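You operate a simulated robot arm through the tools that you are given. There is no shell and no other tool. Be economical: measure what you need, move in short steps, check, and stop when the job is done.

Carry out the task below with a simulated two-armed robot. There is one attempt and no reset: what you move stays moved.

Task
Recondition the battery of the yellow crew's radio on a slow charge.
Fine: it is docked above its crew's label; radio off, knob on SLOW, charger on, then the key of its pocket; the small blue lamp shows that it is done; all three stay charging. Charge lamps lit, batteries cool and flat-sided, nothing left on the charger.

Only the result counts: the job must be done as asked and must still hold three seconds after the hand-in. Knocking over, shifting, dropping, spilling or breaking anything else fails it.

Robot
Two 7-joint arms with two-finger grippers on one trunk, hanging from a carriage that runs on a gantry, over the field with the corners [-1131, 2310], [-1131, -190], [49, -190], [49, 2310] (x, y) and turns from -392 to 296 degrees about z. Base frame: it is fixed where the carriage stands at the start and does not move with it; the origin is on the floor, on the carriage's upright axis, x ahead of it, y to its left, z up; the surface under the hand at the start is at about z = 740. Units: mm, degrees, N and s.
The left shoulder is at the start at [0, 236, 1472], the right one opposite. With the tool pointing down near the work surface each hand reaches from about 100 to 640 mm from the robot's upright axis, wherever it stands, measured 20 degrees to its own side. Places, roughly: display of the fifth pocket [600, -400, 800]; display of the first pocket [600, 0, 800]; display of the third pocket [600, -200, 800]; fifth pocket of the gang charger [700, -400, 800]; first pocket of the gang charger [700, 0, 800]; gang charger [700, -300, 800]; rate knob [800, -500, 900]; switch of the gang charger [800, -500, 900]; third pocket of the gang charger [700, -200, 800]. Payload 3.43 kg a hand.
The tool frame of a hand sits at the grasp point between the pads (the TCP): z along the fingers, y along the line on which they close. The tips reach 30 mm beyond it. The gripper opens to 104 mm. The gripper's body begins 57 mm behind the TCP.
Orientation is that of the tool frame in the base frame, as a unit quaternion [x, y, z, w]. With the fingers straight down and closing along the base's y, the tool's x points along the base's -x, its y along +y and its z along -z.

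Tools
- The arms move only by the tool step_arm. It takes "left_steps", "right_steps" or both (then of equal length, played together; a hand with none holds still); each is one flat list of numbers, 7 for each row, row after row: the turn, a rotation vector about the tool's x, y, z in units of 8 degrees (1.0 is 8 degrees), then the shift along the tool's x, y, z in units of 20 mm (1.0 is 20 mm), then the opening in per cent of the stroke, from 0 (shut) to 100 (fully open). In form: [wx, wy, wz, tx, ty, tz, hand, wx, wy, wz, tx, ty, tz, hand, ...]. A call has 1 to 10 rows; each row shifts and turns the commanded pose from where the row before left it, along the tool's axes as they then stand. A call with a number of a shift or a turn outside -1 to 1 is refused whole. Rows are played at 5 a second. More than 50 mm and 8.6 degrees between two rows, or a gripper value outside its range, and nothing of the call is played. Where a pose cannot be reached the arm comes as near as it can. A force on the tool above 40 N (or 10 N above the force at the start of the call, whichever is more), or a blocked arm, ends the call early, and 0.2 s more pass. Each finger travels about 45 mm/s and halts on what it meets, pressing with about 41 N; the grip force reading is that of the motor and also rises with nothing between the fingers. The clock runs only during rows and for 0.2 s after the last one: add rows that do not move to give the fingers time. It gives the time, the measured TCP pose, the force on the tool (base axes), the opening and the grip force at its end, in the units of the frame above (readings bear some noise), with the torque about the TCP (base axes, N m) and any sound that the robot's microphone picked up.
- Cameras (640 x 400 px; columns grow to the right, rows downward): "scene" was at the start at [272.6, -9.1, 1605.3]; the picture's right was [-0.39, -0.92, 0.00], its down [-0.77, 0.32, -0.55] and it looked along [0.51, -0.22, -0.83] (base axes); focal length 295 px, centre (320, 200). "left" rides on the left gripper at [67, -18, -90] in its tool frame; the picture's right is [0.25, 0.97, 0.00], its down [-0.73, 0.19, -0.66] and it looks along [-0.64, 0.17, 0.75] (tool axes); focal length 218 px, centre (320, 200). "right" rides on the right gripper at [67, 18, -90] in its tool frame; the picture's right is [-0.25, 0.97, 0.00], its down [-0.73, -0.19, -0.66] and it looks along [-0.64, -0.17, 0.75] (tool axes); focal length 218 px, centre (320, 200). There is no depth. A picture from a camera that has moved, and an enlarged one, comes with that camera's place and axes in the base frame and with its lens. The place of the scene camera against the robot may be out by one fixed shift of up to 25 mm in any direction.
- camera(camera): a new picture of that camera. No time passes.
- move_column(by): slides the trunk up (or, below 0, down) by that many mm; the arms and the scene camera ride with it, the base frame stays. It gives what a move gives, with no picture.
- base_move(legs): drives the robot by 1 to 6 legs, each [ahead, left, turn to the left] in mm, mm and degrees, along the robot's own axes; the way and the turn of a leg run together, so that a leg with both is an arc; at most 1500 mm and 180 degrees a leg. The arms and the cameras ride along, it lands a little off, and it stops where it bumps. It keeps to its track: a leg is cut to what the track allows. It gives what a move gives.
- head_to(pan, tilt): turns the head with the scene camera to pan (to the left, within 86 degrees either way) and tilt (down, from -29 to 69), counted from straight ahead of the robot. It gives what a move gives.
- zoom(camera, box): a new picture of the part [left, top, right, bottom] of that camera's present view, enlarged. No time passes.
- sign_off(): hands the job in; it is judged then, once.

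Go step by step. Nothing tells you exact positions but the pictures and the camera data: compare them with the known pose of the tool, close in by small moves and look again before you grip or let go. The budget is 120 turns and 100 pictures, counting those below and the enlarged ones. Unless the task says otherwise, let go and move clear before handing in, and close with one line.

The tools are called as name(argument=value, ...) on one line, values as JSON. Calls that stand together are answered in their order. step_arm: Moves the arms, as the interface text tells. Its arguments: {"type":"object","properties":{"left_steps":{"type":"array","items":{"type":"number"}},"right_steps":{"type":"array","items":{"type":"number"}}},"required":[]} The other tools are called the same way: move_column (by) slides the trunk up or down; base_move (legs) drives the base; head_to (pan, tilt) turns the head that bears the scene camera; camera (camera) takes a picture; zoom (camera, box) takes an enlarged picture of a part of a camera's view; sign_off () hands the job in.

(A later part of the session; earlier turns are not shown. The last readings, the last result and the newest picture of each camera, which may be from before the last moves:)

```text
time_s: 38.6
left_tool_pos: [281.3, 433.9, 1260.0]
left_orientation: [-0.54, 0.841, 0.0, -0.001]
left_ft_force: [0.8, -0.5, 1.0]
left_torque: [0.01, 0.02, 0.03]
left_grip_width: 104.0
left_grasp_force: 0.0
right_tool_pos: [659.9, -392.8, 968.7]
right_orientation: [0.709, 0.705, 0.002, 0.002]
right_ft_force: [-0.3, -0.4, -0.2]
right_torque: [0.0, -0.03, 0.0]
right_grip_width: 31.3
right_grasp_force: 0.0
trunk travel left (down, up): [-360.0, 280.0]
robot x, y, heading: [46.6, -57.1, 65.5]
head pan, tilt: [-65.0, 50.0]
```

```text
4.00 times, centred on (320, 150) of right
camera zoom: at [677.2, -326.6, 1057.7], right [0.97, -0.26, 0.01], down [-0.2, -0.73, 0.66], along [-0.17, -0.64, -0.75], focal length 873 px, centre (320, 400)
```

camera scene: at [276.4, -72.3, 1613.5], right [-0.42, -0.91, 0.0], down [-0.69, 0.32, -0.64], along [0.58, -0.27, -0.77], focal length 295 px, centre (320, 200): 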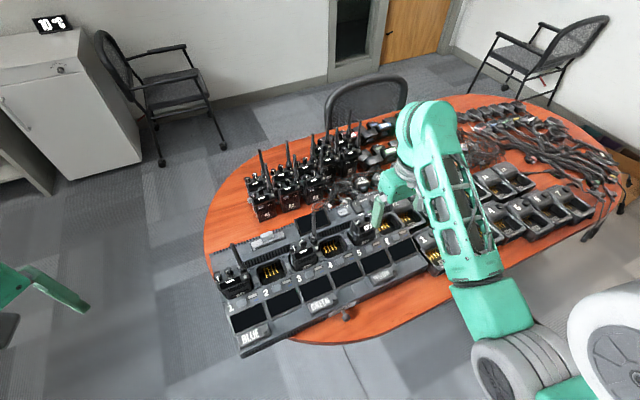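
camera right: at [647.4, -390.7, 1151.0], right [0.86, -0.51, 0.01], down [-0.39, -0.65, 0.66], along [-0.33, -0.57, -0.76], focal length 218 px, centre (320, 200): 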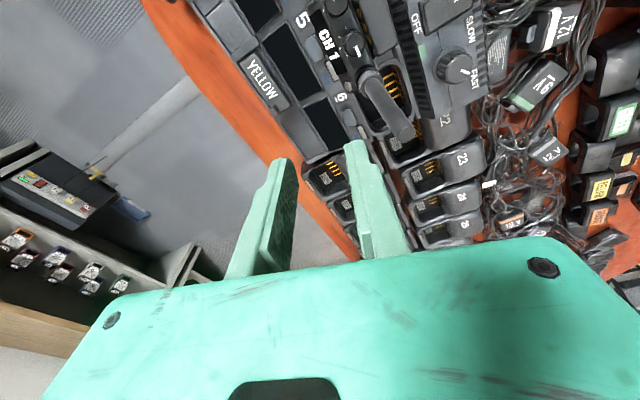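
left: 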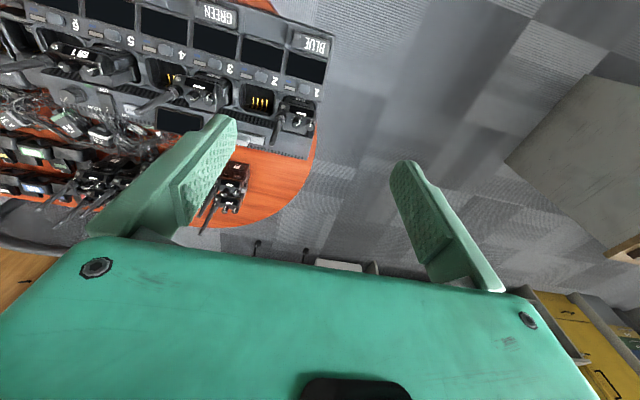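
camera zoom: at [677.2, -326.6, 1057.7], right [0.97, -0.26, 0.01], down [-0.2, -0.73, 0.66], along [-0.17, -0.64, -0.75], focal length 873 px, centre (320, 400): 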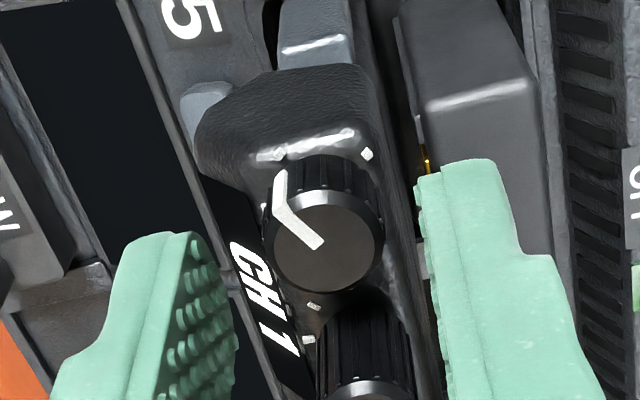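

Straddled correctly. I'll close on the knob.

step_arm(right_steps=[0, 0, 0, 0, 0, 0, 10, 0, 0, 0, 0, 0, 0, 10, 0, 0, 0, 0, 0, 0, 10])

zoom(camera="right", box=[240, 100, 400, 200])

```text
time_s: 39.4
left_tool_pos: [280.5, 433.5, 1262.2]
left_orientation: [-0.541, 0.841, 0.0, -0.001]
left_ft_force: [0.8, -0.1, 0.5]
left_torque: [0.0, 0.0, 0.01]
left_grip_width: 104.1
left_grasp_force: 0.0
right_tool_pos: [659.5, -393.1, 968.4]
right_orientation: [0.708, 0.706, 0.001, 0.002]
right_ft_force: [0.7, -0.6, -0.1]
right_torque: [-0.09, -0.05, -0.01]
right_grip_width: 16.9
right_grasp_force: 40.5
trunk travel left (down, up): [-360.0, 280.0]
robot x, y, heading: [43.9, -60.6, 65.5]
head pan, tilt: [-65.0, 50.0]
```

```text
4.00 times, centred on (320, 150) of right
camera zoom: at [677.0, -326.7, 1057.4], right [0.97, -0.26, 0.0], down [-0.2, -0.73, 0.66], along [-0.17, -0.64, -0.75], focal length 873 px, centre (320, 400)
```

zoom: 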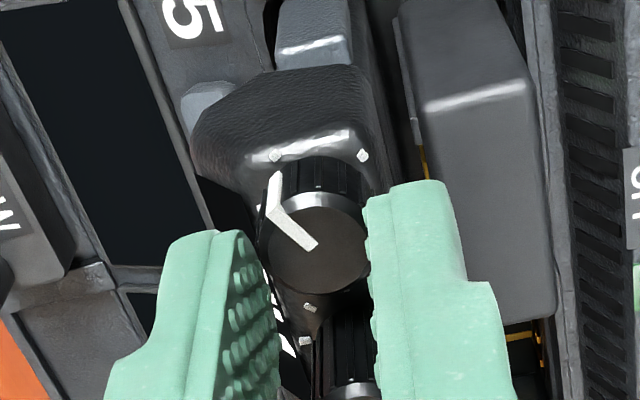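

The knob is gripped. I'll turn it counterclockwise in steps and listen for a click.

step_arm(right_steps=[0, 0, -0.6, 0, 0, 0, 10, 0, 0, -0.6, 0, 0, 0, 10, 0, 0, -0.6, 0, 0, 0, 10, 0, 0, -0.6, 0, 0, 0, 10, 0, 0, -0.6, 0, 0, 0, 10])

zoom(camera="right", box=[240, 100, 400, 200])

```text
time_s: 40.6
left_tool_pos: [280.8, 434.3, 1261.6]
left_orientation: [-0.541, 0.841, 0.001, -0.001]
left_ft_force: [0.3, -0.7, 0.2]
left_torque: [0.0, -0.01, 0.03]
left_grip_width: 104.1
left_grasp_force: 0.0
right_tool_pos: [660.3, -393.6, 967.0]
right_orientation: [0.546, 0.838, 0.001, 0.002]
right_ft_force: [0.3, 0.2, 0.7]
right_torque: [0.07, 0.0, -0.01]
right_grip_width: 16.6
right_grasp_force: 40.4
trunk travel left (down, up): [-360.0, 280.0]
robot x, y, heading: [46.6, -60.8, 65.2]
head pan, tilt: [-65.0, 50.0]
```

```text
4.00 times, centred on (320, 150) of right
camera zoom: at [648.4, -325.1, 1057.3], right [0.99, 0.16, 0.0], down [0.12, -0.74, 0.66], along [0.11, -0.65, -0.75], focal length 873 px, centre (320, 400)
```

zoom: 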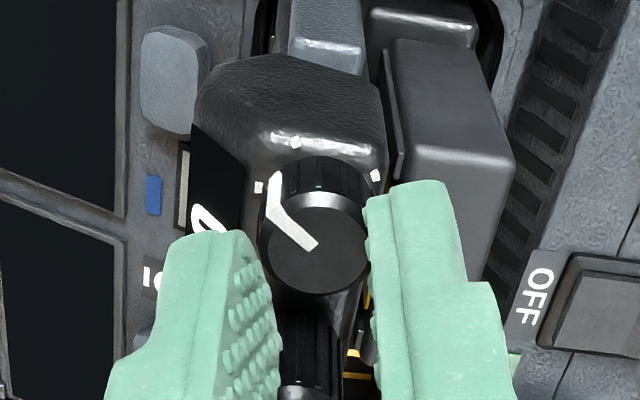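

Marks lie at about 173° (OFF), 116° and 40°; the pointer is at about 135°. I'll turn 18° more, then regrip.

step_arm(right_steps=[0, 0, -0.6, 0, 0, 0, 10, 0, 0, -0.6, 0, 0, 0, 10, 0, 0, -0.6, 0, 0, 0, 10, 0, 0, -0.5, 0, 0, 0, 10])

zoom(camera="right", box=[240, 100, 400, 200])

```text
time_s: 41.6
left_tool_pos: [280.9, 434.3, 1260.9]
left_orientation: [-0.541, 0.841, 0.0, -0.001]
left_ft_force: [0.7, 0.5, -0.3]
left_torque: [0.0, -0.01, -0.01]
left_grip_width: 104.0
left_grasp_force: 0.0
right_tool_pos: [658.2, -393.2, 968.1]
right_orientation: [0.405, 0.914, 0.001, 0.002]
right_ft_force: [0.6, 0.3, 0.0]
right_torque: [-0.02, 0.0, 0.02]
right_grip_width: 17.0
right_grasp_force: 40.8
trunk travel left (down, up): [-360.0, 280.0]
robot x, y, heading: [46.8, -61.8, 65.5]
head pan, tilt: [-65.0, 50.0]
```

```text
4.00 times, centred on (320, 150) of right
camera zoom: at [627.1, -331.9, 1057.2], right [0.89, 0.46, 0.0], down [0.35, -0.67, 0.66], along [0.31, -0.58, -0.75], focal length 873 px, centre (320, 400)
```

zoom: 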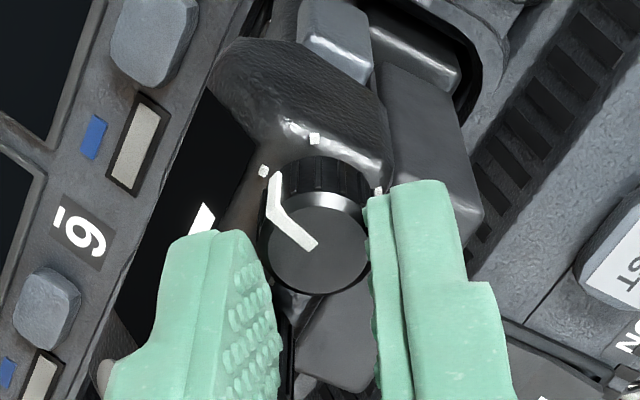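

Nearly there, but turning further would touch the channel knob. I'll open, swing back and regrip.

step_arm(right_steps=[0, 0, 0, 0, 0, 0, 28, 0, 0, 0, 0, 0, 0, 28, 0, 0, 1, 0, 0, 0, 28, 0, 0, 1, 0, 0, 0, 28, 0, 0, 1, 0, 0, 0, 28, 0, 0, 1, 0, 0, 0, 28, 0, 0, 0, 0, 0, 0, 10, 0, 0, 0, 0, 0, 0, 10, 0, 0, 0, 0, 0, 0, 10])

zoom(camera="right", box=[240, 100, 400, 200])

```text
time_s: 43.6
left_tool_pos: [280.3, 434.2, 1260.0]
left_orientation: [-0.542, 0.841, 0.0, 0.001]
left_ft_force: [0.7, 0.4, 0.5]
left_torque: [0.01, -0.04, -0.01]
left_grip_width: 104.0
left_grasp_force: 0.0
right_tool_pos: [659.4, -393.4, 967.1]
right_orientation: [0.642, 0.766, 0.001, 0.001]
right_ft_force: [0.2, -0.8, 0.4]
right_torque: [-0.02, -0.02, 0.03]
right_grip_width: 16.6
right_grasp_force: 40.9
trunk travel left (down, up): [-360.0, 280.0]
robot x, y, heading: [47.4, -61.7, 65.7]
head pan, tilt: [-65.0, 50.0]
```

```text
4.00 times, centred on (320, 150) of right
camera zoom: at [664.3, -324.5, 1056.9], right [1.0, -0.08, 0.0], down [-0.06, -0.75, 0.66], along [-0.05, -0.66, -0.75], focal length 873 px, centre (320, 400)
```

zoom: 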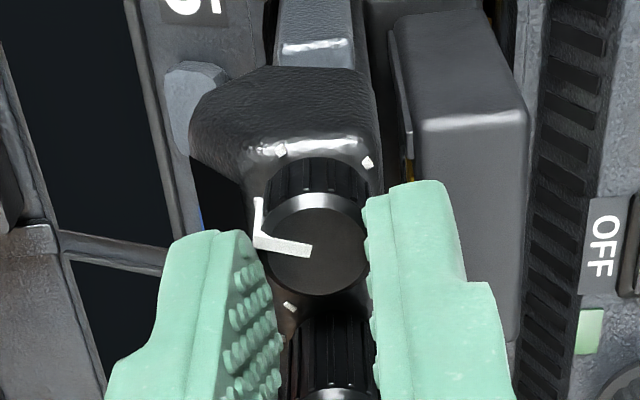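

step_arm(right_steps=[0, 0, -0.6, 0, 0, 0, 10, 0, 0, -0.6, 0, 0, 0, 10, 0, 0, -0.6, 0, 0, 0, 10])

zoom(camera="right", box=[240, 100, 400, 200])

```text
time_s: 44.4
left_tool_pos: [280.8, 433.8, 1261.2]
left_orientation: [-0.541, 0.841, 0.0, 0.0]
left_ft_force: [0.0, 0.9, -0.3]
left_torque: [-0.01, -0.01, -0.03]
left_grip_width: 104.0
left_grasp_force: 0.1
right_tool_pos: [658.9, -393.1, 968.8]
right_orientation: [0.54, 0.842, 0.001, 0.001]
right_ft_force: [1.0, 0.2, -0.1]
right_torque: [0.12, 0.02, -0.02]
right_grip_width: 16.5
right_grasp_force: 41.1
trunk travel left (down, up): [-360.0, 280.0]
robot x, y, heading: [46.1, -58.0, 65.7]
head pan, tilt: [-65.0, 50.0]
```

```text
4.00 times, centred on (320, 150) of right
camera zoom: at [646.9, -325.2, 1056.9], right [0.98, 0.17, 0.0], down [0.13, -0.74, 0.66], along [0.12, -0.65, -0.75], focal length 873 px, centre (320, 400)
```

zoom: 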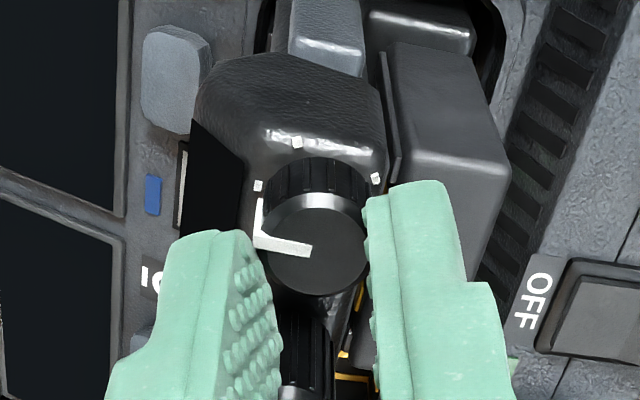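

The pointer now sits at the OFF mark and the screen text has gone. I'll release and rise straight up.

step_arm(right_steps=[0, 0, 0, 0, 0, 0, 28, 0, 0, 0, 0, 0, 0, 28])

move_column(by=120)

zoom(camera="right", box=[260, 40, 420, 140])

zoom(camera="scene", box=[300, 100, 460, 200])

```text
time_s: 45.0
left_tool_pos: [281.2, 433.8, 1260.8]
left_orientation: [-0.541, 0.841, 0.001, 0.0]
left_ft_force: [-1.0, 0.3, -0.6]
left_torque: [-0.03, 0.0, 0.02]
left_grip_width: 103.8
left_grasp_force: 0.0
right_tool_pos: [659.4, -393.8, 967.7]
right_orientation: [0.54, 0.841, 0.0, 0.003]
right_ft_force: [-1.2, -1.0, -0.1]
right_torque: [-0.03, -0.01, 0.0]
right_grip_width: 29.3
right_grasp_force: 0.1
trunk travel left (down, up): [-360.0, 280.0]
robot x, y, heading: [46.7, -62.3, 65.6]
head pan, tilt: [-65.0, 50.0]
```

```text
time_s: 46.5
left_tool_pos: [279.7, 433.4, 1381.0]
left_orientation: [-0.541, 0.841, -0.001, 0.0]
left_ft_force: [-0.6, -0.7, -0.1]
left_torque: [-0.02, -0.01, 0.0]
left_grip_width: 104.2
left_grasp_force: 0.0
right_tool_pos: [658.8, -393.8, 1089.0]
right_orientation: [0.541, 0.841, 0.001, 0.002]
right_ft_force: [0.1, -0.7, -0.4]
right_torque: [-0.03, -0.04, -0.02]
right_grip_width: 29.1
right_grasp_force: 0.1
trunk travel left (down, up): [-480.0, 160.0]
robot x, y, heading: [43.5, -61.7, 65.3]
head pan, tilt: [-65.0, 50.0]
```

```text
4.00 times, centred on (340, 90) of right
camera zoom: at [647.1, -325.6, 1177.1], right [0.99, 0.17, 0.0], down [0.13, -0.74, 0.66], along [0.12, -0.65, -0.75], focal length 873 px, centre (240, 640)
```

zoom: 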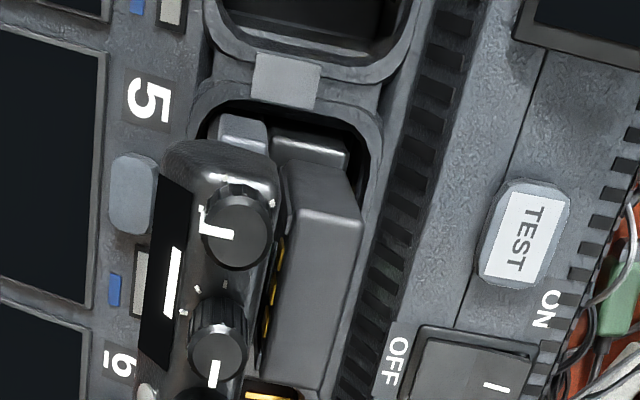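

```text
4.00 times, centred on (380, 150) of scene
camera zoom: at [212.5, 138.9, 1710.4], right [0.01, -1.0, 0.0], down [-0.77, -0.01, -0.64], along [0.64, 0.01, -0.77], focal length 1182 px, centre (80, 400)
```

zoom: 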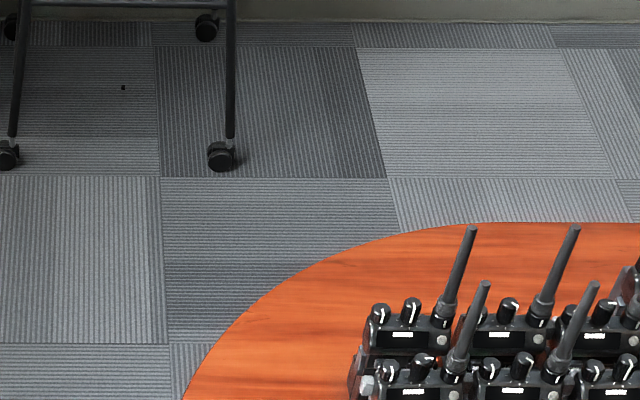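

R17 is off; its screen shows the same bar as the others. The rate knob top is at (753, -508, 881) and needs about 95° counterclockwise from FAST to SLOW. I'll raise the trunk and reposition the base to reach it.

move_column(by=60)

base_move(legs=[[-116, -54, 0], [0, 0, -20]])

step_arm(right_steps=[0, 0, -1, 0, 0, 0, 50, 0, 0, -1, 0, 0, 0, 50, 0, 0, -1, 0, 0, 0, 50, 0, 0, -1, 0, 0, 0, 50, 0, 0, -1, 0, 0, 0, 50, 0, 0, -1, 0, 0, 0, 50, 0, 0, -1, 0, 0, 0, 50, 0, 0, -1, 0, 0, 0, 50, 0, 0, -1, 0, 0, 0, 50, 0, 0, -1, 0, 0, 0, 50])

```text
time_s: 47.5
left_tool_pos: [280.6, 434.4, 1441.9]
left_orientation: [-0.541, 0.841, 0.0, 0.0]
left_ft_force: [0.5, 0.4, -0.3]
left_torque: [0.01, -0.01, -0.02]
left_grip_width: 104.2
left_grasp_force: 0.1
right_tool_pos: [658.6, -394.7, 1147.4]
right_orientation: [0.541, 0.841, 0.002, 0.002]
right_ft_force: [-0.1, -0.3, -0.5]
right_torque: [0.01, 0.02, 0.0]
right_grip_width: 29.2
right_grasp_force: 0.0
trunk travel left (down, up): [-540.0, 100.0]
robot x, y, heading: [44.7, -58.6, 65.4]
head pan, tilt: [-65.0, 50.0]
```

```text
time_s: 49.9
left_tool_pos: [437.8, 197.1, 1441.2]
left_orientation: [-0.387, 0.922, 0.0, 0.0]
left_ft_force: [0.3, 0.1, 0.3]
left_torque: [0.01, 0.0, 0.0]
left_grip_width: 104.1
left_grasp_force: 0.0
right_tool_pos: [509.2, -711.0, 1147.8]
right_orientation: [0.678, 0.735, 0.001, 0.002]
right_ft_force: [-0.6, 0.7, 0.2]
right_torque: [-0.01, 0.03, -0.03]
right_grip_width: 28.8
right_grasp_force: 0.0
trunk travel left (down, up): [-540.0, 100.0]
robot x, y, heading: [44.2, -189.7, 45.7]
head pan, tilt: [-65.0, 50.0]
```

```text
time_s: 52.1
left_tool_pos: [437.2, 195.4, 1441.7]
left_orientation: [-0.387, 0.922, -0.001, -0.001]
left_ft_force: [-0.8, -0.2, 0.5]
left_torque: [0.01, 0.0, -0.01]
left_grip_width: 104.1
left_grasp_force: 0.1
right_tool_pos: [510.1, -711.7, 1148.6]
right_orientation: [0.047, 0.999, -0.001, 0.002]
right_ft_force: [0.5, 0.4, 0.1]
right_torque: [0.04, 0.0, 0.02]
right_grip_width: 52.0
right_grasp_force: 0.0
trunk travel left (down, up): [-540.0, 100.0]
robot x, y, heading: [45.5, -187.2, 45.6]
head pan, tilt: [-65.0, 50.0]
```

step_arm(right_steps=[0, 0, 0, -0.93, 0.94, 0, 50, 0, 0, 0, -0.93, 0.94, 0, 50, 0, 0, 0, -0.93, 0.94, 0, 50, 0, 0, 0, -0.93, 0.94, 0, 50, 0, 0, 0, -0.93, 0.94, 0, 50, 0, 0, 0, -0.93, 0.94, 0, 50, 0, 0, 0, -0.93, 0.94, 0, 50, 0, 0, 0, -0.93, 0.94, 0, 50])

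step_arm(right_steps=[0, 0, 0, -0.93, 0.94, 0, 50, 0, 0, 0, -0.93, 0.94, 0, 50, 0, 0, 0, -0.93, 0.94, 0, 50, 0, 0, 0, -0.93, 0.94, 0, 50])

camera(camera="right")

```text
time_s: 53.9
left_tool_pos: [437.3, 194.8, 1441.2]
left_orientation: [-0.387, 0.922, 0.0, 0.0]
left_ft_force: [-0.4, -0.9, 0.4]
left_torque: [0.0, 0.0, 0.0]
left_grip_width: 103.9
left_grasp_force: 0.0
right_tool_pos: [672.2, -575.3, 1147.5]
right_orientation: [0.047, 0.999, -0.001, 0.002]
right_ft_force: [0.0, 0.1, -0.2]
right_torque: [-0.02, 0.01, 0.0]
right_grip_width: 51.9
right_grasp_force: 0.1
trunk travel left (down, up): [-540.0, 100.0]
robot x, y, heading: [44.3, -190.6, 45.6]
head pan, tilt: [-65.0, 50.0]
```

```text
time_s: 54.9
left_tool_pos: [438.3, 196.6, 1440.2]
left_orientation: [-0.387, 0.922, 0.001, 0.001]
left_ft_force: [0.3, -0.3, 0.1]
left_torque: [0.01, -0.04, 0.0]
left_grip_width: 103.9
left_grasp_force: 0.1
right_tool_pos: [754.8, -505.7, 1148.6]
right_orientation: [0.047, 0.999, -0.001, 0.001]
right_ft_force: [-0.1, 0.5, -0.4]
right_torque: [-0.04, 0.02, 0.03]
right_grip_width: 51.9
right_grasp_force: 0.0
trunk travel left (down, up): [-540.0, 100.0]
robot x, y, heading: [43.9, -189.9, 45.5]
head pan, tilt: [-65.0, 50.0]
```

```text
59 pictures are left
camera right: at [688.8, -482.9, 1237.7], right [0.34, 0.94, 0.0], down [0.71, -0.26, 0.66], along [0.62, -0.23, -0.75], focal length 218 px, centre (320, 200)
```

right: 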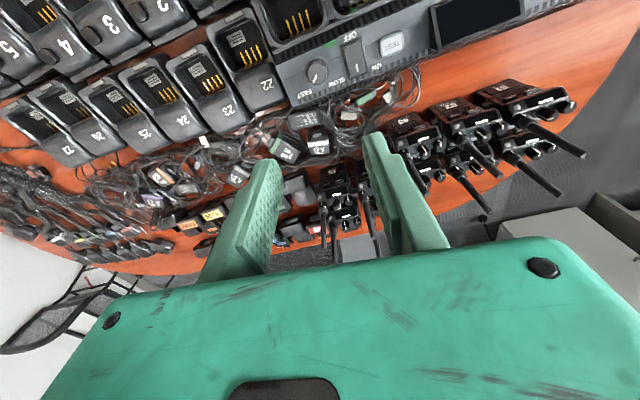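

Over the rate knob. I'll zoom in to refine the knob and switch positions.

zoom(camera="right", box=[280, 20, 424, 110])

```text
4.44 times, centred on (352, 65) of right
camera zoom: at [688.8, -482.9, 1237.7], right [0.34, 0.94, 0.0], down [0.71, -0.26, 0.66], along [0.62, -0.23, -0.75], focal length 970 px, centre (178, 800)
```

zoom: 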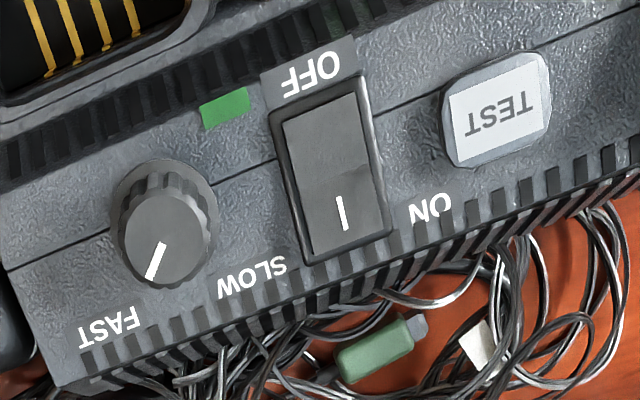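

Refined rate knob position is (756.5, -511.5, 875). I'll center, narrow the opening and descend with the column.

step_arm(right_steps=[0, 0, 0, -0.11, -0.28, 0, 44, 0, 0, 0, 0, 0, 0, 44])

move_column(by=-195)

zoom(camera="right", box=[220, 60, 420, 185])

```text
time_s: 55.5
left_tool_pos: [437.6, 196.3, 1441.2]
left_orientation: [-0.388, 0.922, 0.001, 0.0]
left_ft_force: [-0.6, 0.1, 1.2]
left_torque: [0.02, 0.01, -0.02]
left_grip_width: 103.9
left_grasp_force: 0.0
right_tool_pos: [755.6, -512.4, 1147.8]
right_orientation: [0.047, 0.999, -0.001, 0.002]
right_ft_force: [0.1, 0.3, 0.6]
right_torque: [0.02, 0.02, 0.01]
right_grip_width: 45.7
right_grasp_force: 0.0
trunk travel left (down, up): [-540.0, 100.0]
robot x, y, heading: [49.6, -189.2, 45.7]
head pan, tilt: [-65.0, 50.0]
```

```text
time_s: 57.6
left_tool_pos: [436.1, 196.9, 1247.0]
left_orientation: [-0.388, 0.922, 0.0, 0.0]
left_ft_force: [0.5, 0.5, -0.8]
left_torque: [0.0, -0.02, 0.0]
left_grip_width: 104.2
left_grasp_force: 0.0
right_tool_pos: [755.2, -513.5, 953.4]
right_orientation: [0.048, 0.999, -0.001, 0.003]
right_ft_force: [0.3, -0.2, 0.1]
right_torque: [0.0, 0.0, -0.02]
right_grip_width: 45.9
right_grasp_force: 0.0
trunk travel left (down, up): [-345.0, 295.0]
robot x, y, heading: [48.0, -190.2, 45.7]
head pan, tilt: [-65.0, 50.0]
```

```text
3.20 times, centred on (320, 122) of right
camera zoom: at [690.0, -488.8, 1042.9], right [0.34, 0.94, 0.0], down [0.71, -0.26, 0.66], along [0.62, -0.23, -0.75], focal length 698 px, centre (320, 448)
```

zoom: 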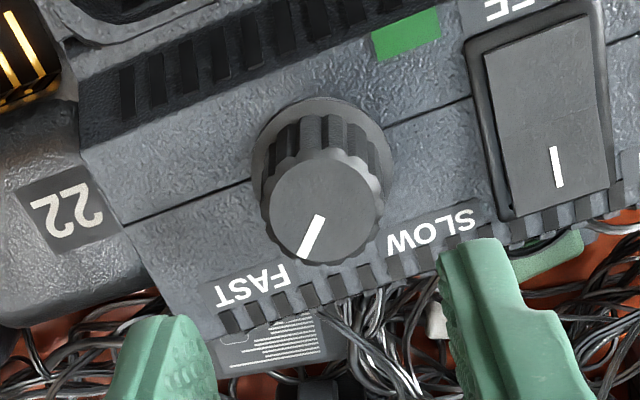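

Alignment is good within 2 mm. I'll descend 61 mm.

move_column(by=-61)

zoom(camera="right", box=[220, 80, 420, 205])

```text
time_s: 58.6
left_tool_pos: [436.8, 196.7, 1184.1]
left_orientation: [-0.388, 0.922, 0.0, -0.001]
left_ft_force: [0.1, 0.0, -0.5]
left_torque: [-0.02, -0.01, 0.0]
left_grip_width: 103.8
left_grasp_force: 0.0
right_tool_pos: [755.1, -512.6, 892.8]
right_orientation: [0.046, 0.999, -0.001, 0.003]
right_ft_force: [0.5, -0.8, 0.1]
right_torque: [0.01, 0.04, 0.0]
right_grip_width: 45.8
right_grasp_force: 0.1
trunk travel left (down, up): [-284.0, 356.0]
robot x, y, heading: [45.8, -188.8, 45.6]
head pan, tilt: [-65.0, 50.0]
```

```text
3.20 times, centred on (320, 142) of right
camera zoom: at [690.0, -488.8, 981.9], right [0.34, 0.94, 0.0], down [0.71, -0.26, 0.66], along [0.62, -0.23, -0.75], focal length 698 px, centre (320, 384)
```

zoom: 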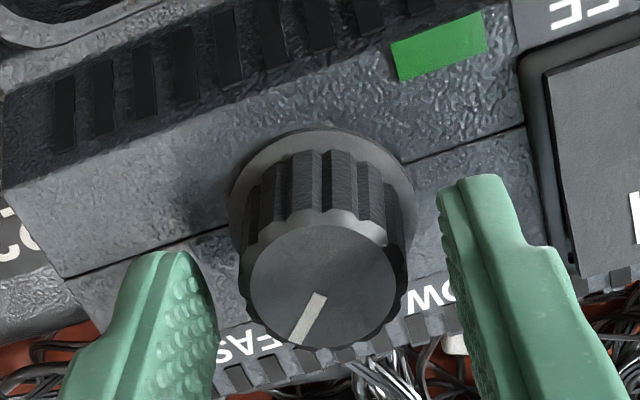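

Straddled. I'll close, then turn counterclockwise.

step_arm(right_steps=[0, 0, 0, 0, 0, 0.1, 20, 0, 0, 0, 0, 0, 0, 20, 0, 0, 0, 0, 0, 0, 20, 0, 0, -0.6, 0, 0, 0, 20, 0, 0, -0.6, 0, 0, 0, 20, 0, 0, -0.6, 0, 0, 0, 20, 0, 0, -0.6, 0, 0, 0, 20])

zoom(camera="right", box=[220, 80, 420, 205])

```text
time_s: 60.2
left_tool_pos: [435.7, 197.3, 1184.6]
left_orientation: [-0.388, 0.922, 0.0, 0.0]
left_ft_force: [0.1, -0.4, 0.7]
left_torque: [0.0, 0.0, 0.0]
left_grip_width: 104.2
left_grasp_force: 0.0
right_tool_pos: [755.4, -510.9, 891.0]
right_orientation: [-0.121, 0.993, 0.0, 0.003]
right_ft_force: [-11.1, 7.5, 20.7]
right_torque: [0.72, -0.12, -0.01]
right_grip_width: 33.4
right_grasp_force: 44.6
trunk travel left (down, up): [-284.0, 356.0]
robot x, y, heading: [45.9, -193.2, 45.4]
head pan, tilt: [-65.0, 50.0]
```

```text
3.20 times, centred on (320, 142) of right
camera zoom: at [686.1, -510.5, 980.6], right [0.01, 1.0, 0.0], down [0.75, -0.01, 0.66], along [0.66, -0.01, -0.75], focal length 698 px, centre (320, 384)
```

zoom: 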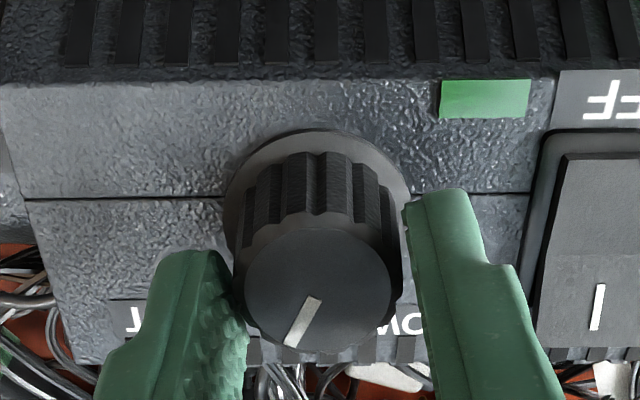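

The knob is turning with the hand, but there's about 20 N of upward contact. I'll lift 3 mm while gripping and continue.

step_arm(right_steps=[0, 0, 0, 0, 0, -0.15, 20, 0, 0, -0.5, 0, 0, 0, 20, 0, 0, -0.6, 0, 0, 0, 20, 0, 0, -0.6, 0, 0, 0, 20, 0, 0, -0.6, 0, 0, 0, 20])

zoom(camera="right", box=[220, 80, 420, 205])

```text
time_s: 61.4
left_tool_pos: [437.0, 197.9, 1184.6]
left_orientation: [-0.387, 0.922, 0.001, 0.001]
left_ft_force: [0.5, -0.1, -0.2]
left_torque: [0.0, 0.03, -0.01]
left_grip_width: 103.9
left_grasp_force: 0.0
right_tool_pos: [754.2, -511.7, 891.4]
right_orientation: [-0.279, 0.96, -0.001, 0.001]
right_ft_force: [7.3, 2.4, -11.0]
right_torque: [0.09, -0.07, 0.01]
right_grip_width: 33.0
right_grasp_force: 44.6
trunk travel left (down, up): [-284.0, 356.0]
robot x, y, heading: [45.3, -190.9, 45.7]
head pan, tilt: [-65.0, 50.0]
```

```text
3.20 times, centred on (320, 142) of right
camera zoom: at [689.1, -532.5, 981.8], right [-0.3, 0.95, 0.0], down [0.72, 0.23, 0.66], along [0.63, 0.2, -0.75], focal length 698 px, centre (320, 384)
```

zoom: 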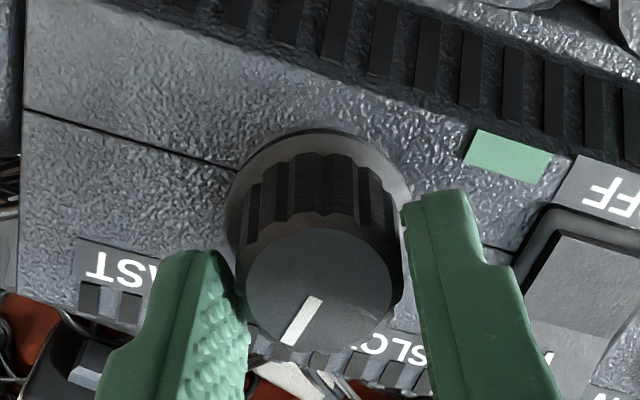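

Turned 38° so far. I'll continue.

step_arm(right_steps=[0, 0, 0, 0, 0, 0.05, 20, 0, 0, -0.6, 0, 0, 0, 20, 0, 0, -0.6, 0, 0, 0, 20, 0, 0, -0.6, 0, 0, 0, 20, 0, 0, -0.6, 0, 0, 0, 20, 0, 0, -0.6, 0, 0, 0, 20])

zoom(camera="right", box=[220, 80, 420, 205])

```text
time_s: 62.8
left_tool_pos: [436.7, 196.6, 1184.3]
left_orientation: [-0.387, 0.922, -0.001, 0.0]
left_ft_force: [0.5, -0.1, -0.6]
left_torque: [-0.02, 0.0, -0.01]
left_grip_width: 104.0
left_grasp_force: 0.0
right_tool_pos: [754.2, -511.5, 892.2]
right_orientation: [-0.472, 0.882, -0.001, 0.002]
right_ft_force: [-3.0, 5.9, 1.3]
right_torque: [1.08, -0.3, 0.0]
right_grip_width: 32.4
right_grasp_force: 44.6
trunk travel left (down, up): [-284.0, 356.0]
robot x, y, heading: [42.0, -191.1, 45.9]
head pan, tilt: [-65.0, 50.0]
```

```text
3.20 times, centred on (320, 142) of right
camera zoom: at [702.8, -557.4, 981.8], right [-0.66, 0.75, 0.0], down [0.56, 0.5, 0.66], along [0.49, 0.44, -0.75], focal length 698 px, centre (320, 384)
```

zoom: 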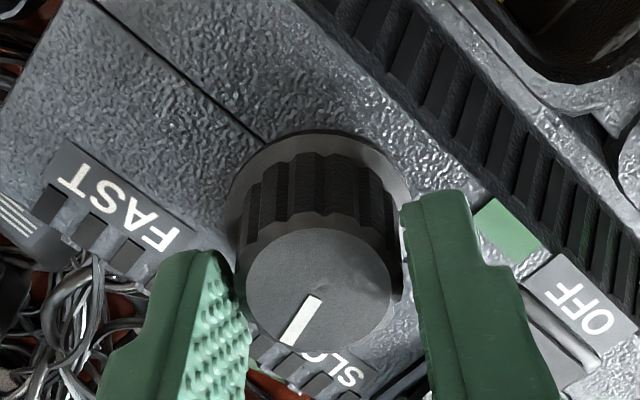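

About 62° done and the SLOW label is still about 30° further. I'll continue.

step_arm(right_steps=[0, 0, -0.6, 0, 0, 0, 20, 0, 0, -0.6, 0, 0, 0, 20, 0, 0, -0.6, 0, 0, 0, 20, 0, 0, -0.6, 0, 0, 0, 20, 0, 0, -0.6, 0, 0, 0, 20, 0, 0, -0.6, 0, 0, 0, 20])

zoom(camera="right", box=[220, 80, 420, 205])

```text
time_s: 64.2
left_tool_pos: [435.6, 197.8, 1183.4]
left_orientation: [-0.388, 0.922, 0.001, 0.0]
left_ft_force: [0.1, -0.5, 0.2]
left_torque: [0.02, -0.02, 0.02]
left_grip_width: 103.9
left_grasp_force: 0.0
right_tool_pos: [752.8, -510.7, 892.0]
right_orientation: [-0.676, 0.737, -0.002, 0.002]
right_ft_force: [-14.3, 9.9, 17.9]
right_torque: [1.43, 0.45, 0.02]
right_grip_width: 32.7
right_grasp_force: 45.4
trunk travel left (down, up): [-284.0, 356.0]
robot x, y, heading: [48.0, -189.4, 45.4]
head pan, tilt: [-65.0, 50.0]
```

```text
3.20 times, centred on (320, 142) of right
camera zoom: at [731.1, -576.5, 982.0], right [-0.94, 0.33, -0.01], down [0.25, 0.71, 0.66], along [0.22, 0.62, -0.75], focal length 698 px, centre (320, 384)
```

zoom: 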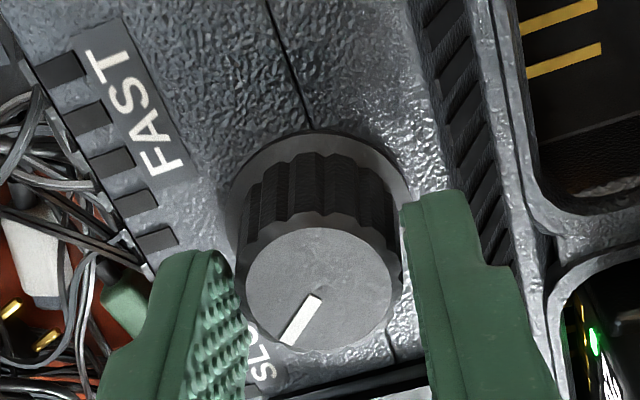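

The pointer is now at about 45°, toward SLOW. I'll release, rise and look.

step_arm(right_steps=[0, 0, 0, 0, 0, 0, 44, 0, 0, 0, 0, 0, 0, 44])

move_column(by=60)

zoom(camera="right", box=[180, 40, 420, 190])

```text
time_s: 64.8
left_tool_pos: [435.9, 196.0, 1186.1]
left_orientation: [-0.388, 0.922, 0.0, 0.0]
left_ft_force: [0.5, 0.6, 0.2]
left_torque: [0.01, -0.01, -0.03]
left_grip_width: 104.1
left_grasp_force: 0.0
right_tool_pos: [754.7, -512.5, 891.9]
right_orientation: [-0.676, 0.737, -0.003, 0.0]
right_ft_force: [0.6, 0.0, 0.1]
right_torque: [-0.01, 0.0, 0.01]
right_grip_width: 45.9
right_grasp_force: 0.0
trunk travel left (down, up): [-284.0, 356.0]
robot x, y, heading: [45.1, -190.6, 45.3]
head pan, tilt: [-65.0, 50.0]
```

```text
time_s: 65.8
left_tool_pos: [437.3, 195.6, 1243.7]
left_orientation: [-0.388, 0.922, -0.001, 0.0]
left_ft_force: [-0.4, -0.4, -0.9]
left_torque: [0.02, 0.01, 0.0]
left_grip_width: 103.9
left_grasp_force: 0.0
right_tool_pos: [754.6, -511.8, 951.1]
right_orientation: [-0.676, 0.737, -0.001, 0.001]
right_ft_force: [-0.2, -1.0, -0.4]
right_torque: [-0.01, 0.0, 0.03]
right_grip_width: 45.3
right_grasp_force: 0.0
trunk travel left (down, up): [-344.0, 296.0]
robot x, y, heading: [45.3, -190.3, 45.7]
head pan, tilt: [-65.0, 50.0]
```

```text
2.67 times, centred on (300, 115) of right
camera zoom: at [731.6, -577.7, 1041.6], right [-0.94, 0.34, 0.0], down [0.25, 0.71, 0.66], along [0.22, 0.62, -0.75], focal length 582 px, centre (373, 427)
```

zoom: 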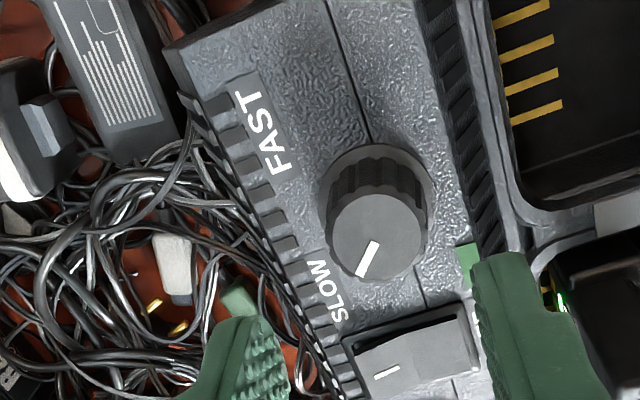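

The rate knob points at SLOW. Next is the rocker's ON end at about (767, -454.5). I'll close the fingers and move above it.

step_arm(right_steps=[0, 0, 0, -0.97, -0.123, 0, 0, 0, 0, 0, -0.97, -0.123, 0, 0, 0, 0, 0, -0.97, -0.123, 0, 0, 0, 0, -0.6, 0, 0, 0, 0, 0, 0, 0, 0, 0, 0, 0])

zoom(camera="right", box=[220, 60, 420, 185])

```text
time_s: 67.0
left_tool_pos: [437.2, 197.4, 1245.3]
left_orientation: [-0.388, 0.922, 0.0, -0.001]
left_ft_force: [-0.8, 0.3, -0.2]
left_torque: [0.02, -0.03, -0.01]
left_grip_width: 104.1
left_grasp_force: 0.2
right_tool_pos: [768.2, -454.6, 951.9]
right_orientation: [-0.706, 0.708, -0.002, 0.001]
right_ft_force: [0.2, 0.5, -0.6]
right_torque: [0.02, 0.01, 0.01]
right_grip_width: 0.1
right_grasp_force: 34.9
trunk travel left (down, up): [-344.0, 296.0]
robot x, y, heading: [44.0, -187.9, 45.3]
head pan, tilt: [-65.0, 50.0]
```

```text
3.20 times, centred on (320, 122) of right
camera zoom: at [750.1, -521.4, 1042.0], right [-0.97, 0.26, 0.0], down [0.19, 0.73, 0.66], along [0.17, 0.63, -0.75], focal length 698 px, centre (320, 448)
```

zoom: 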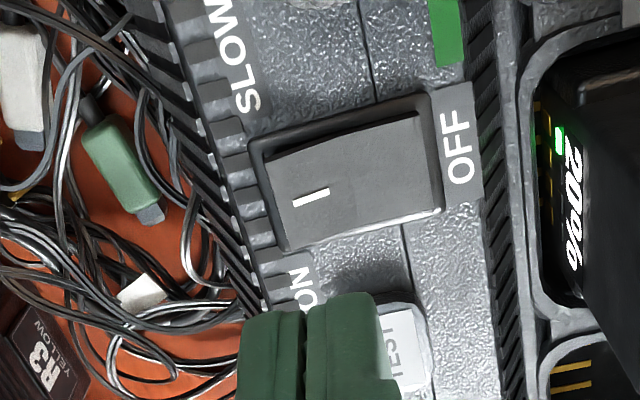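

Fine-tune to (769, -457), then approach and press gently in small steps.

step_arm(right_steps=[0, 0, 0, 0.12, 0, 0, 0, 0, 0, 0, 0, 0, 1, 0, 0, 0, 0, 0, 0, 1, 0, 0, 0, 0, 0, 0, 0.2, 0, 0, 0, 0, 0, 0, 0.1, 0])

step_arm(right_steps=[0, 0, 0, 0, 0, 0.1, 0, 0, 0, 0, 0, 0, 0.1, 0, 0, 0, 0, 0, 0, 0.1, 0])

zoom(camera="right", box=[220, 80, 420, 205])

```text
time_s: 68.2
left_tool_pos: [436.9, 197.5, 1244.6]
left_orientation: [-0.388, 0.922, 0.0, 0.001]
left_ft_force: [-0.2, -0.6, 0.2]
left_torque: [0.0, 0.01, -0.02]
left_grip_width: 104.0
left_grasp_force: 0.0
right_tool_pos: [768.0, -457.0, 906.4]
right_orientation: [-0.706, 0.709, -0.002, 0.001]
right_ft_force: [-0.2, -0.1, 0.2]
right_torque: [0.01, -0.01, -0.02]
right_grip_width: 0.1
right_grasp_force: 34.8
trunk travel left (down, up): [-344.0, 296.0]
robot x, y, heading: [45.2, -187.3, 45.9]
head pan, tilt: [-65.0, 50.0]
```

```text
time_s: 69.0
left_tool_pos: [436.9, 196.7, 1244.9]
left_orientation: [-0.388, 0.922, 0.0, 0.0]
left_ft_force: [0.4, 0.0, -0.3]
left_torque: [-0.02, 0.01, 0.0]
left_grip_width: 104.1
left_grasp_force: 0.1
right_tool_pos: [768.3, -458.3, 901.1]
right_orientation: [-0.705, 0.709, -0.003, 0.001]
right_ft_force: [-0.4, 0.0, -0.8]
right_torque: [-0.01, -0.01, 0.02]
right_grip_width: 0.0
right_grasp_force: 34.5
trunk travel left (down, up): [-344.0, 296.0]
robot x, y, heading: [44.0, -186.7, 45.8]
head pan, tilt: [-65.0, 50.0]
```

```text
3.20 times, centred on (320, 142) of right
camera zoom: at [750.0, -524.4, 990.0], right [-0.97, 0.26, 0.0], down [0.19, 0.73, 0.66], along [0.17, 0.63, -0.75], focal length 698 px, centre (320, 384)
```

zoom: 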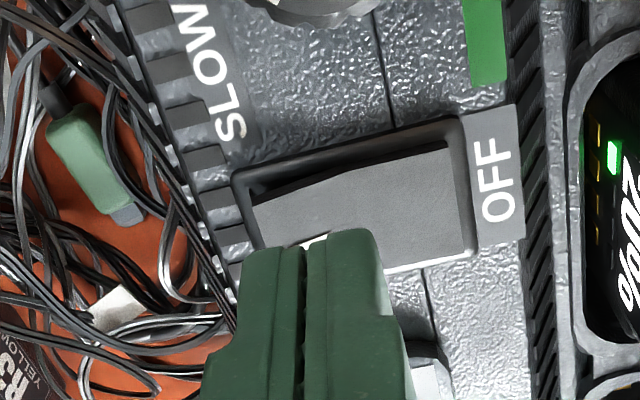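

No contact yet. I'll keep pressing down in small steps.

step_arm(right_steps=[0, 0, 0, 0, 0, 0.1, 0, 0, 0, 0, 0, 0, 0.1, 0, 0, 0, 0, 0, 0, 0.1, 0, 0, 0, 0, 0, 0, 0.1, 0])

zoom(camera="right", box=[220, 80, 420, 205])

```text
time_s: 70.0
left_tool_pos: [436.8, 196.7, 1244.4]
left_orientation: [-0.388, 0.922, 0.0, -0.001]
left_ft_force: [0.3, 0.4, -0.1]
left_torque: [0.0, 0.0, -0.01]
left_grip_width: 104.2
left_grasp_force: 0.1
right_tool_pos: [766.2, -457.6, 891.5]
right_orientation: [-0.706, 0.708, -0.001, 0.0]
right_ft_force: [-0.2, 0.0, 0.2]
right_torque: [0.0, -0.01, -0.03]
right_grip_width: 0.0
right_grasp_force: 34.7
trunk travel left (down, up): [-344.0, 296.0]
robot x, y, heading: [47.7, -192.5, 45.7]
head pan, tilt: [-65.0, 50.0]
```

```text
3.20 times, centred on (320, 142) of right
camera zoom: at [750.0, -524.6, 981.6], right [-0.97, 0.26, 0.0], down [0.19, 0.73, 0.66], along [0.17, 0.63, -0.75], focal length 698 px, centre (320, 384)
```

zoom: 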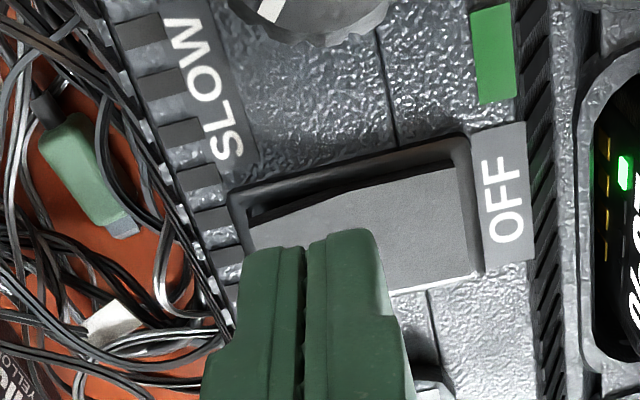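

The ON end looks already sunk into its frame. A gentle press there is harmless, so I'll feel for contact.

step_arm(right_steps=[0, 0, 0, 0, 0, 0.1, 0, 0, 0, 0, 0, 0, 0.1, 0, 0, 0, 0, 0, 0, 0.1, 0, 0, 0, 0, 0, 0, 0, 0])

step_arm(right_steps=[0, 0, 0, 0, 0, 0.1, 0, 0, 0, 0, 0, 0, 0.1, 0, 0, 0, 0, 0, 0, 0, 0])

zoom(camera="right", box=[220, 80, 420, 205])

```text
time_s: 71.0
left_tool_pos: [436.7, 197.2, 1245.6]
left_orientation: [-0.388, 0.922, -0.001, 0.0]
left_ft_force: [-0.4, 0.0, -0.6]
left_torque: [0.0, -0.02, -0.01]
left_grip_width: 103.9
left_grasp_force: 0.0
right_tool_pos: [770.3, -458.6, 889.6]
right_orientation: [-0.706, 0.708, -0.004, 0.002]
right_ft_force: [0.1, 0.4, 0.1]
right_torque: [-0.01, 0.01, -0.02]
right_grip_width: 0.0
right_grasp_force: 34.5
trunk travel left (down, up): [-344.0, 296.0]
robot x, y, heading: [44.6, -189.4, 45.6]
head pan, tilt: [-65.0, 50.0]
```

```text
time_s: 71.8
left_tool_pos: [438.5, 195.6, 1246.0]
left_orientation: [-0.386, 0.922, -0.001, 0.0]
left_ft_force: [-0.3, 1.3, 0.2]
left_torque: [0.0, 0.01, -0.03]
left_grip_width: 103.9
left_grasp_force: 0.1
right_tool_pos: [772.6, -460.2, 888.5]
right_orientation: [-0.705, 0.709, -0.007, 0.003]
right_ft_force: [-0.6, 0.2, 0.1]
right_torque: [-0.03, 0.02, -0.04]
right_grip_width: 0.3
right_grasp_force: 34.8
trunk travel left (down, up): [-344.0, 296.0]
robot x, y, heading: [45.4, -190.6, 45.3]
head pan, tilt: [-65.0, 50.0]
```

```text
3.20 times, centred on (320, 142) of right
camera zoom: at [754.6, -527.0, 978.3], right [-0.97, 0.26, -0.02], down [0.18, 0.73, 0.66], along [0.18, 0.63, -0.75], focal length 698 px, centre (320, 384)
```

zoom: 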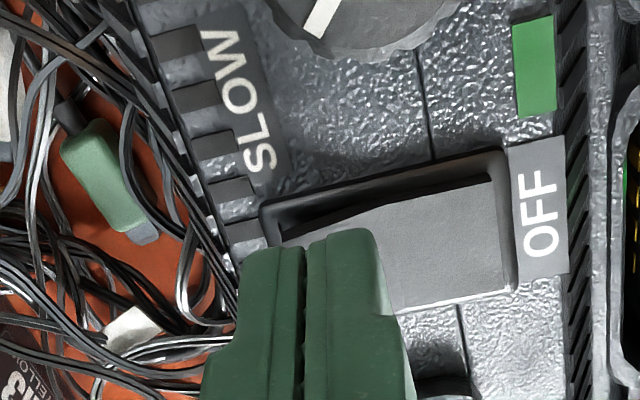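

The arm is drifting without contact, and the ON end is clearly the pressed one. I'll stop, rise and check whether the charger is already powered.

move_column(by=200)

head_to(pan=-65, tilt=55)

camera(camera="scene")

zoom(camera="right", box=[300, 20, 460, 120])

```text
time_s: 74.0
left_tool_pos: [436.6, 196.6, 1444.7]
left_orientation: [-0.387, 0.922, 0.0, 0.0]
left_ft_force: [-0.9, -0.2, -0.2]
left_torque: [-0.01, -0.03, -0.02]
left_grip_width: 103.8
left_grasp_force: 0.2
right_tool_pos: [767.3, -457.7, 1082.2]
right_orientation: [-0.707, 0.708, -0.002, 0.0]
right_ft_force: [-0.1, 0.1, -0.3]
right_torque: [0.02, 0.01, 0.02]
right_grip_width: 0.1
right_grasp_force: 34.5
trunk travel left (down, up): [-544.0, 96.0]
robot x, y, heading: [44.6, -190.3, 45.5]
head pan, tilt: [-65.0, 50.0]
```

```text
time_s: 74.7
left_tool_pos: [436.4, 196.3, 1445.0]
left_orientation: [-0.388, 0.922, 0.0, 0.0]
left_ft_force: [0.5, 0.5, -0.9]
left_torque: [-0.03, -0.03, -0.01]
left_grip_width: 104.0
left_grasp_force: 0.0
right_tool_pos: [767.6, -458.5, 1083.0]
right_orientation: [-0.706, 0.709, -0.002, 0.0]
right_ft_force: [-0.9, 0.0, 0.2]
right_torque: [-0.02, 0.0, 0.02]
right_grip_width: 0.0
right_grasp_force: 35.0
trunk travel left (down, up): [-544.0, 96.0]
robot x, y, heading: [44.7, -187.7, 45.6]
head pan, tilt: [-65.0, 55.0]
```

```text
46 pictures are left
camera scene: at [261.5, -52.2, 1768.0], right [-0.33, -0.94, 0.0], down [-0.77, 0.27, -0.57], along [0.54, -0.19, -0.82], focal length 295 px, centre (320, 200)
```

scene: 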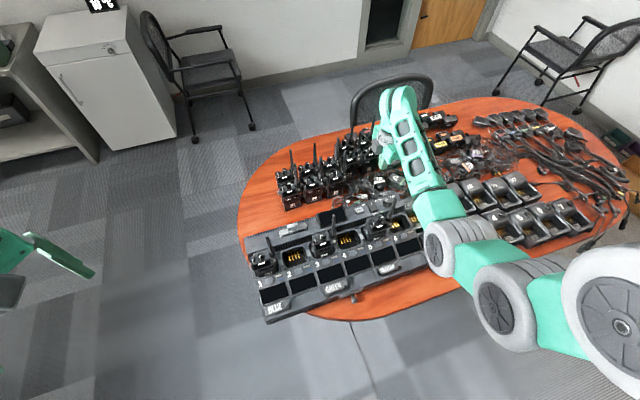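

```text
4.00 times, centred on (380, 70) of right
camera zoom: at [750.0, -525.1, 1172.0], right [-0.97, 0.26, 0.0], down [0.19, 0.73, 0.66], along [0.17, 0.63, -0.75], focal length 873 px, centre (80, 720)
```

zoom: 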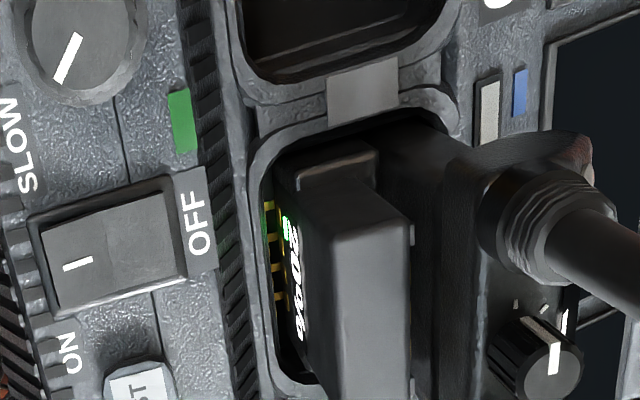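

I'll look closer at the rocker, and at the pocket lamps and displays, from this view.

zoom(camera="right", box=[300, 55, 364, 105])

zoom(camera="scene", box=[245, 205, 425, 317])

```text
8.00 times, centred on (332, 80) of right
camera zoom: at [750.0, -525.1, 1172.0], right [-0.97, 0.26, 0.0], down [0.19, 0.73, 0.66], along [0.17, 0.63, -0.75], focal length 1746 px, centre (224, 1160)
```

zoom: 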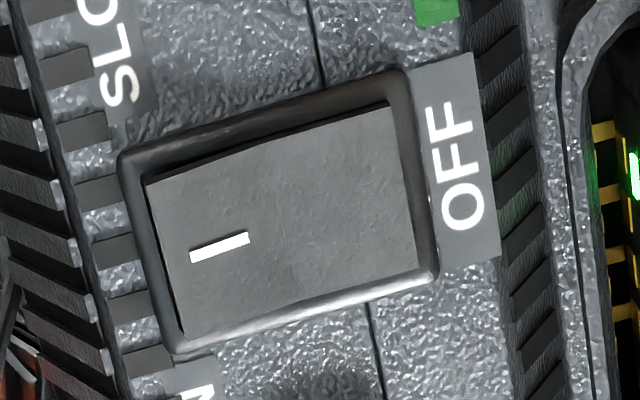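

```text
3.56 times, centred on (335, 261) of scene
camera zoom: at [261.5, -52.2, 1768.0], right [-0.33, -0.94, 0.0], down [-0.77, 0.27, -0.57], along [0.54, -0.19, -0.82], focal length 1050 px, centre (267, -17)
```

zoom: 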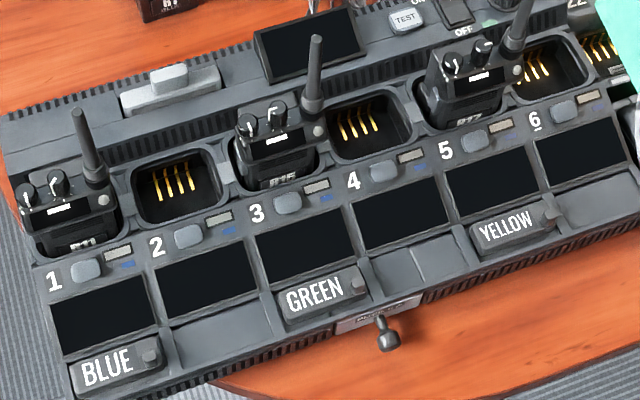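

I'll inspect the lit gauge on the battery in the pocket for evidence of power.

zoom(camera="right", box=[356, 60, 388, 110])

zoom(camera="scene", box=[240, 225, 360, 285])

```text
8.00 times, centred on (372, 85) of right
camera zoom: at [750.0, -525.1, 1172.0], right [-0.97, 0.26, 0.0], down [0.19, 0.73, 0.66], along [0.17, 0.63, -0.75], focal length 1746 px, centre (-96, 1120)
```

zoom: 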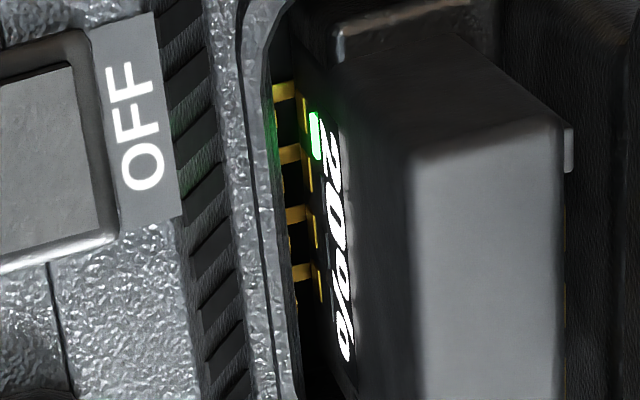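

```text
5.33 times, centred on (300, 255) of scene
camera zoom: at [261.5, -52.2, 1768.0], right [-0.33, -0.94, 0.0], down [-0.77, 0.27, -0.57], along [0.54, -0.19, -0.82], focal length 1576 px, centre (427, -93)
```

zoom: 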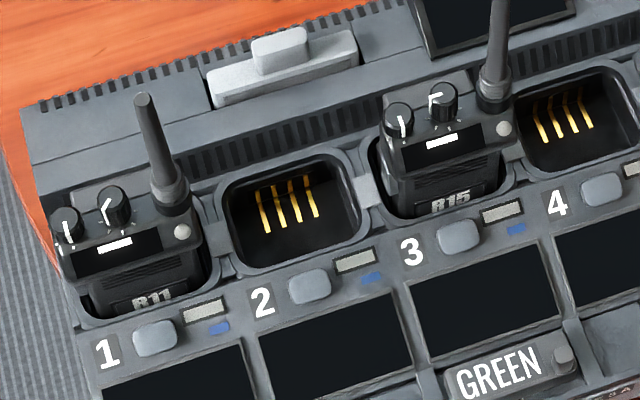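

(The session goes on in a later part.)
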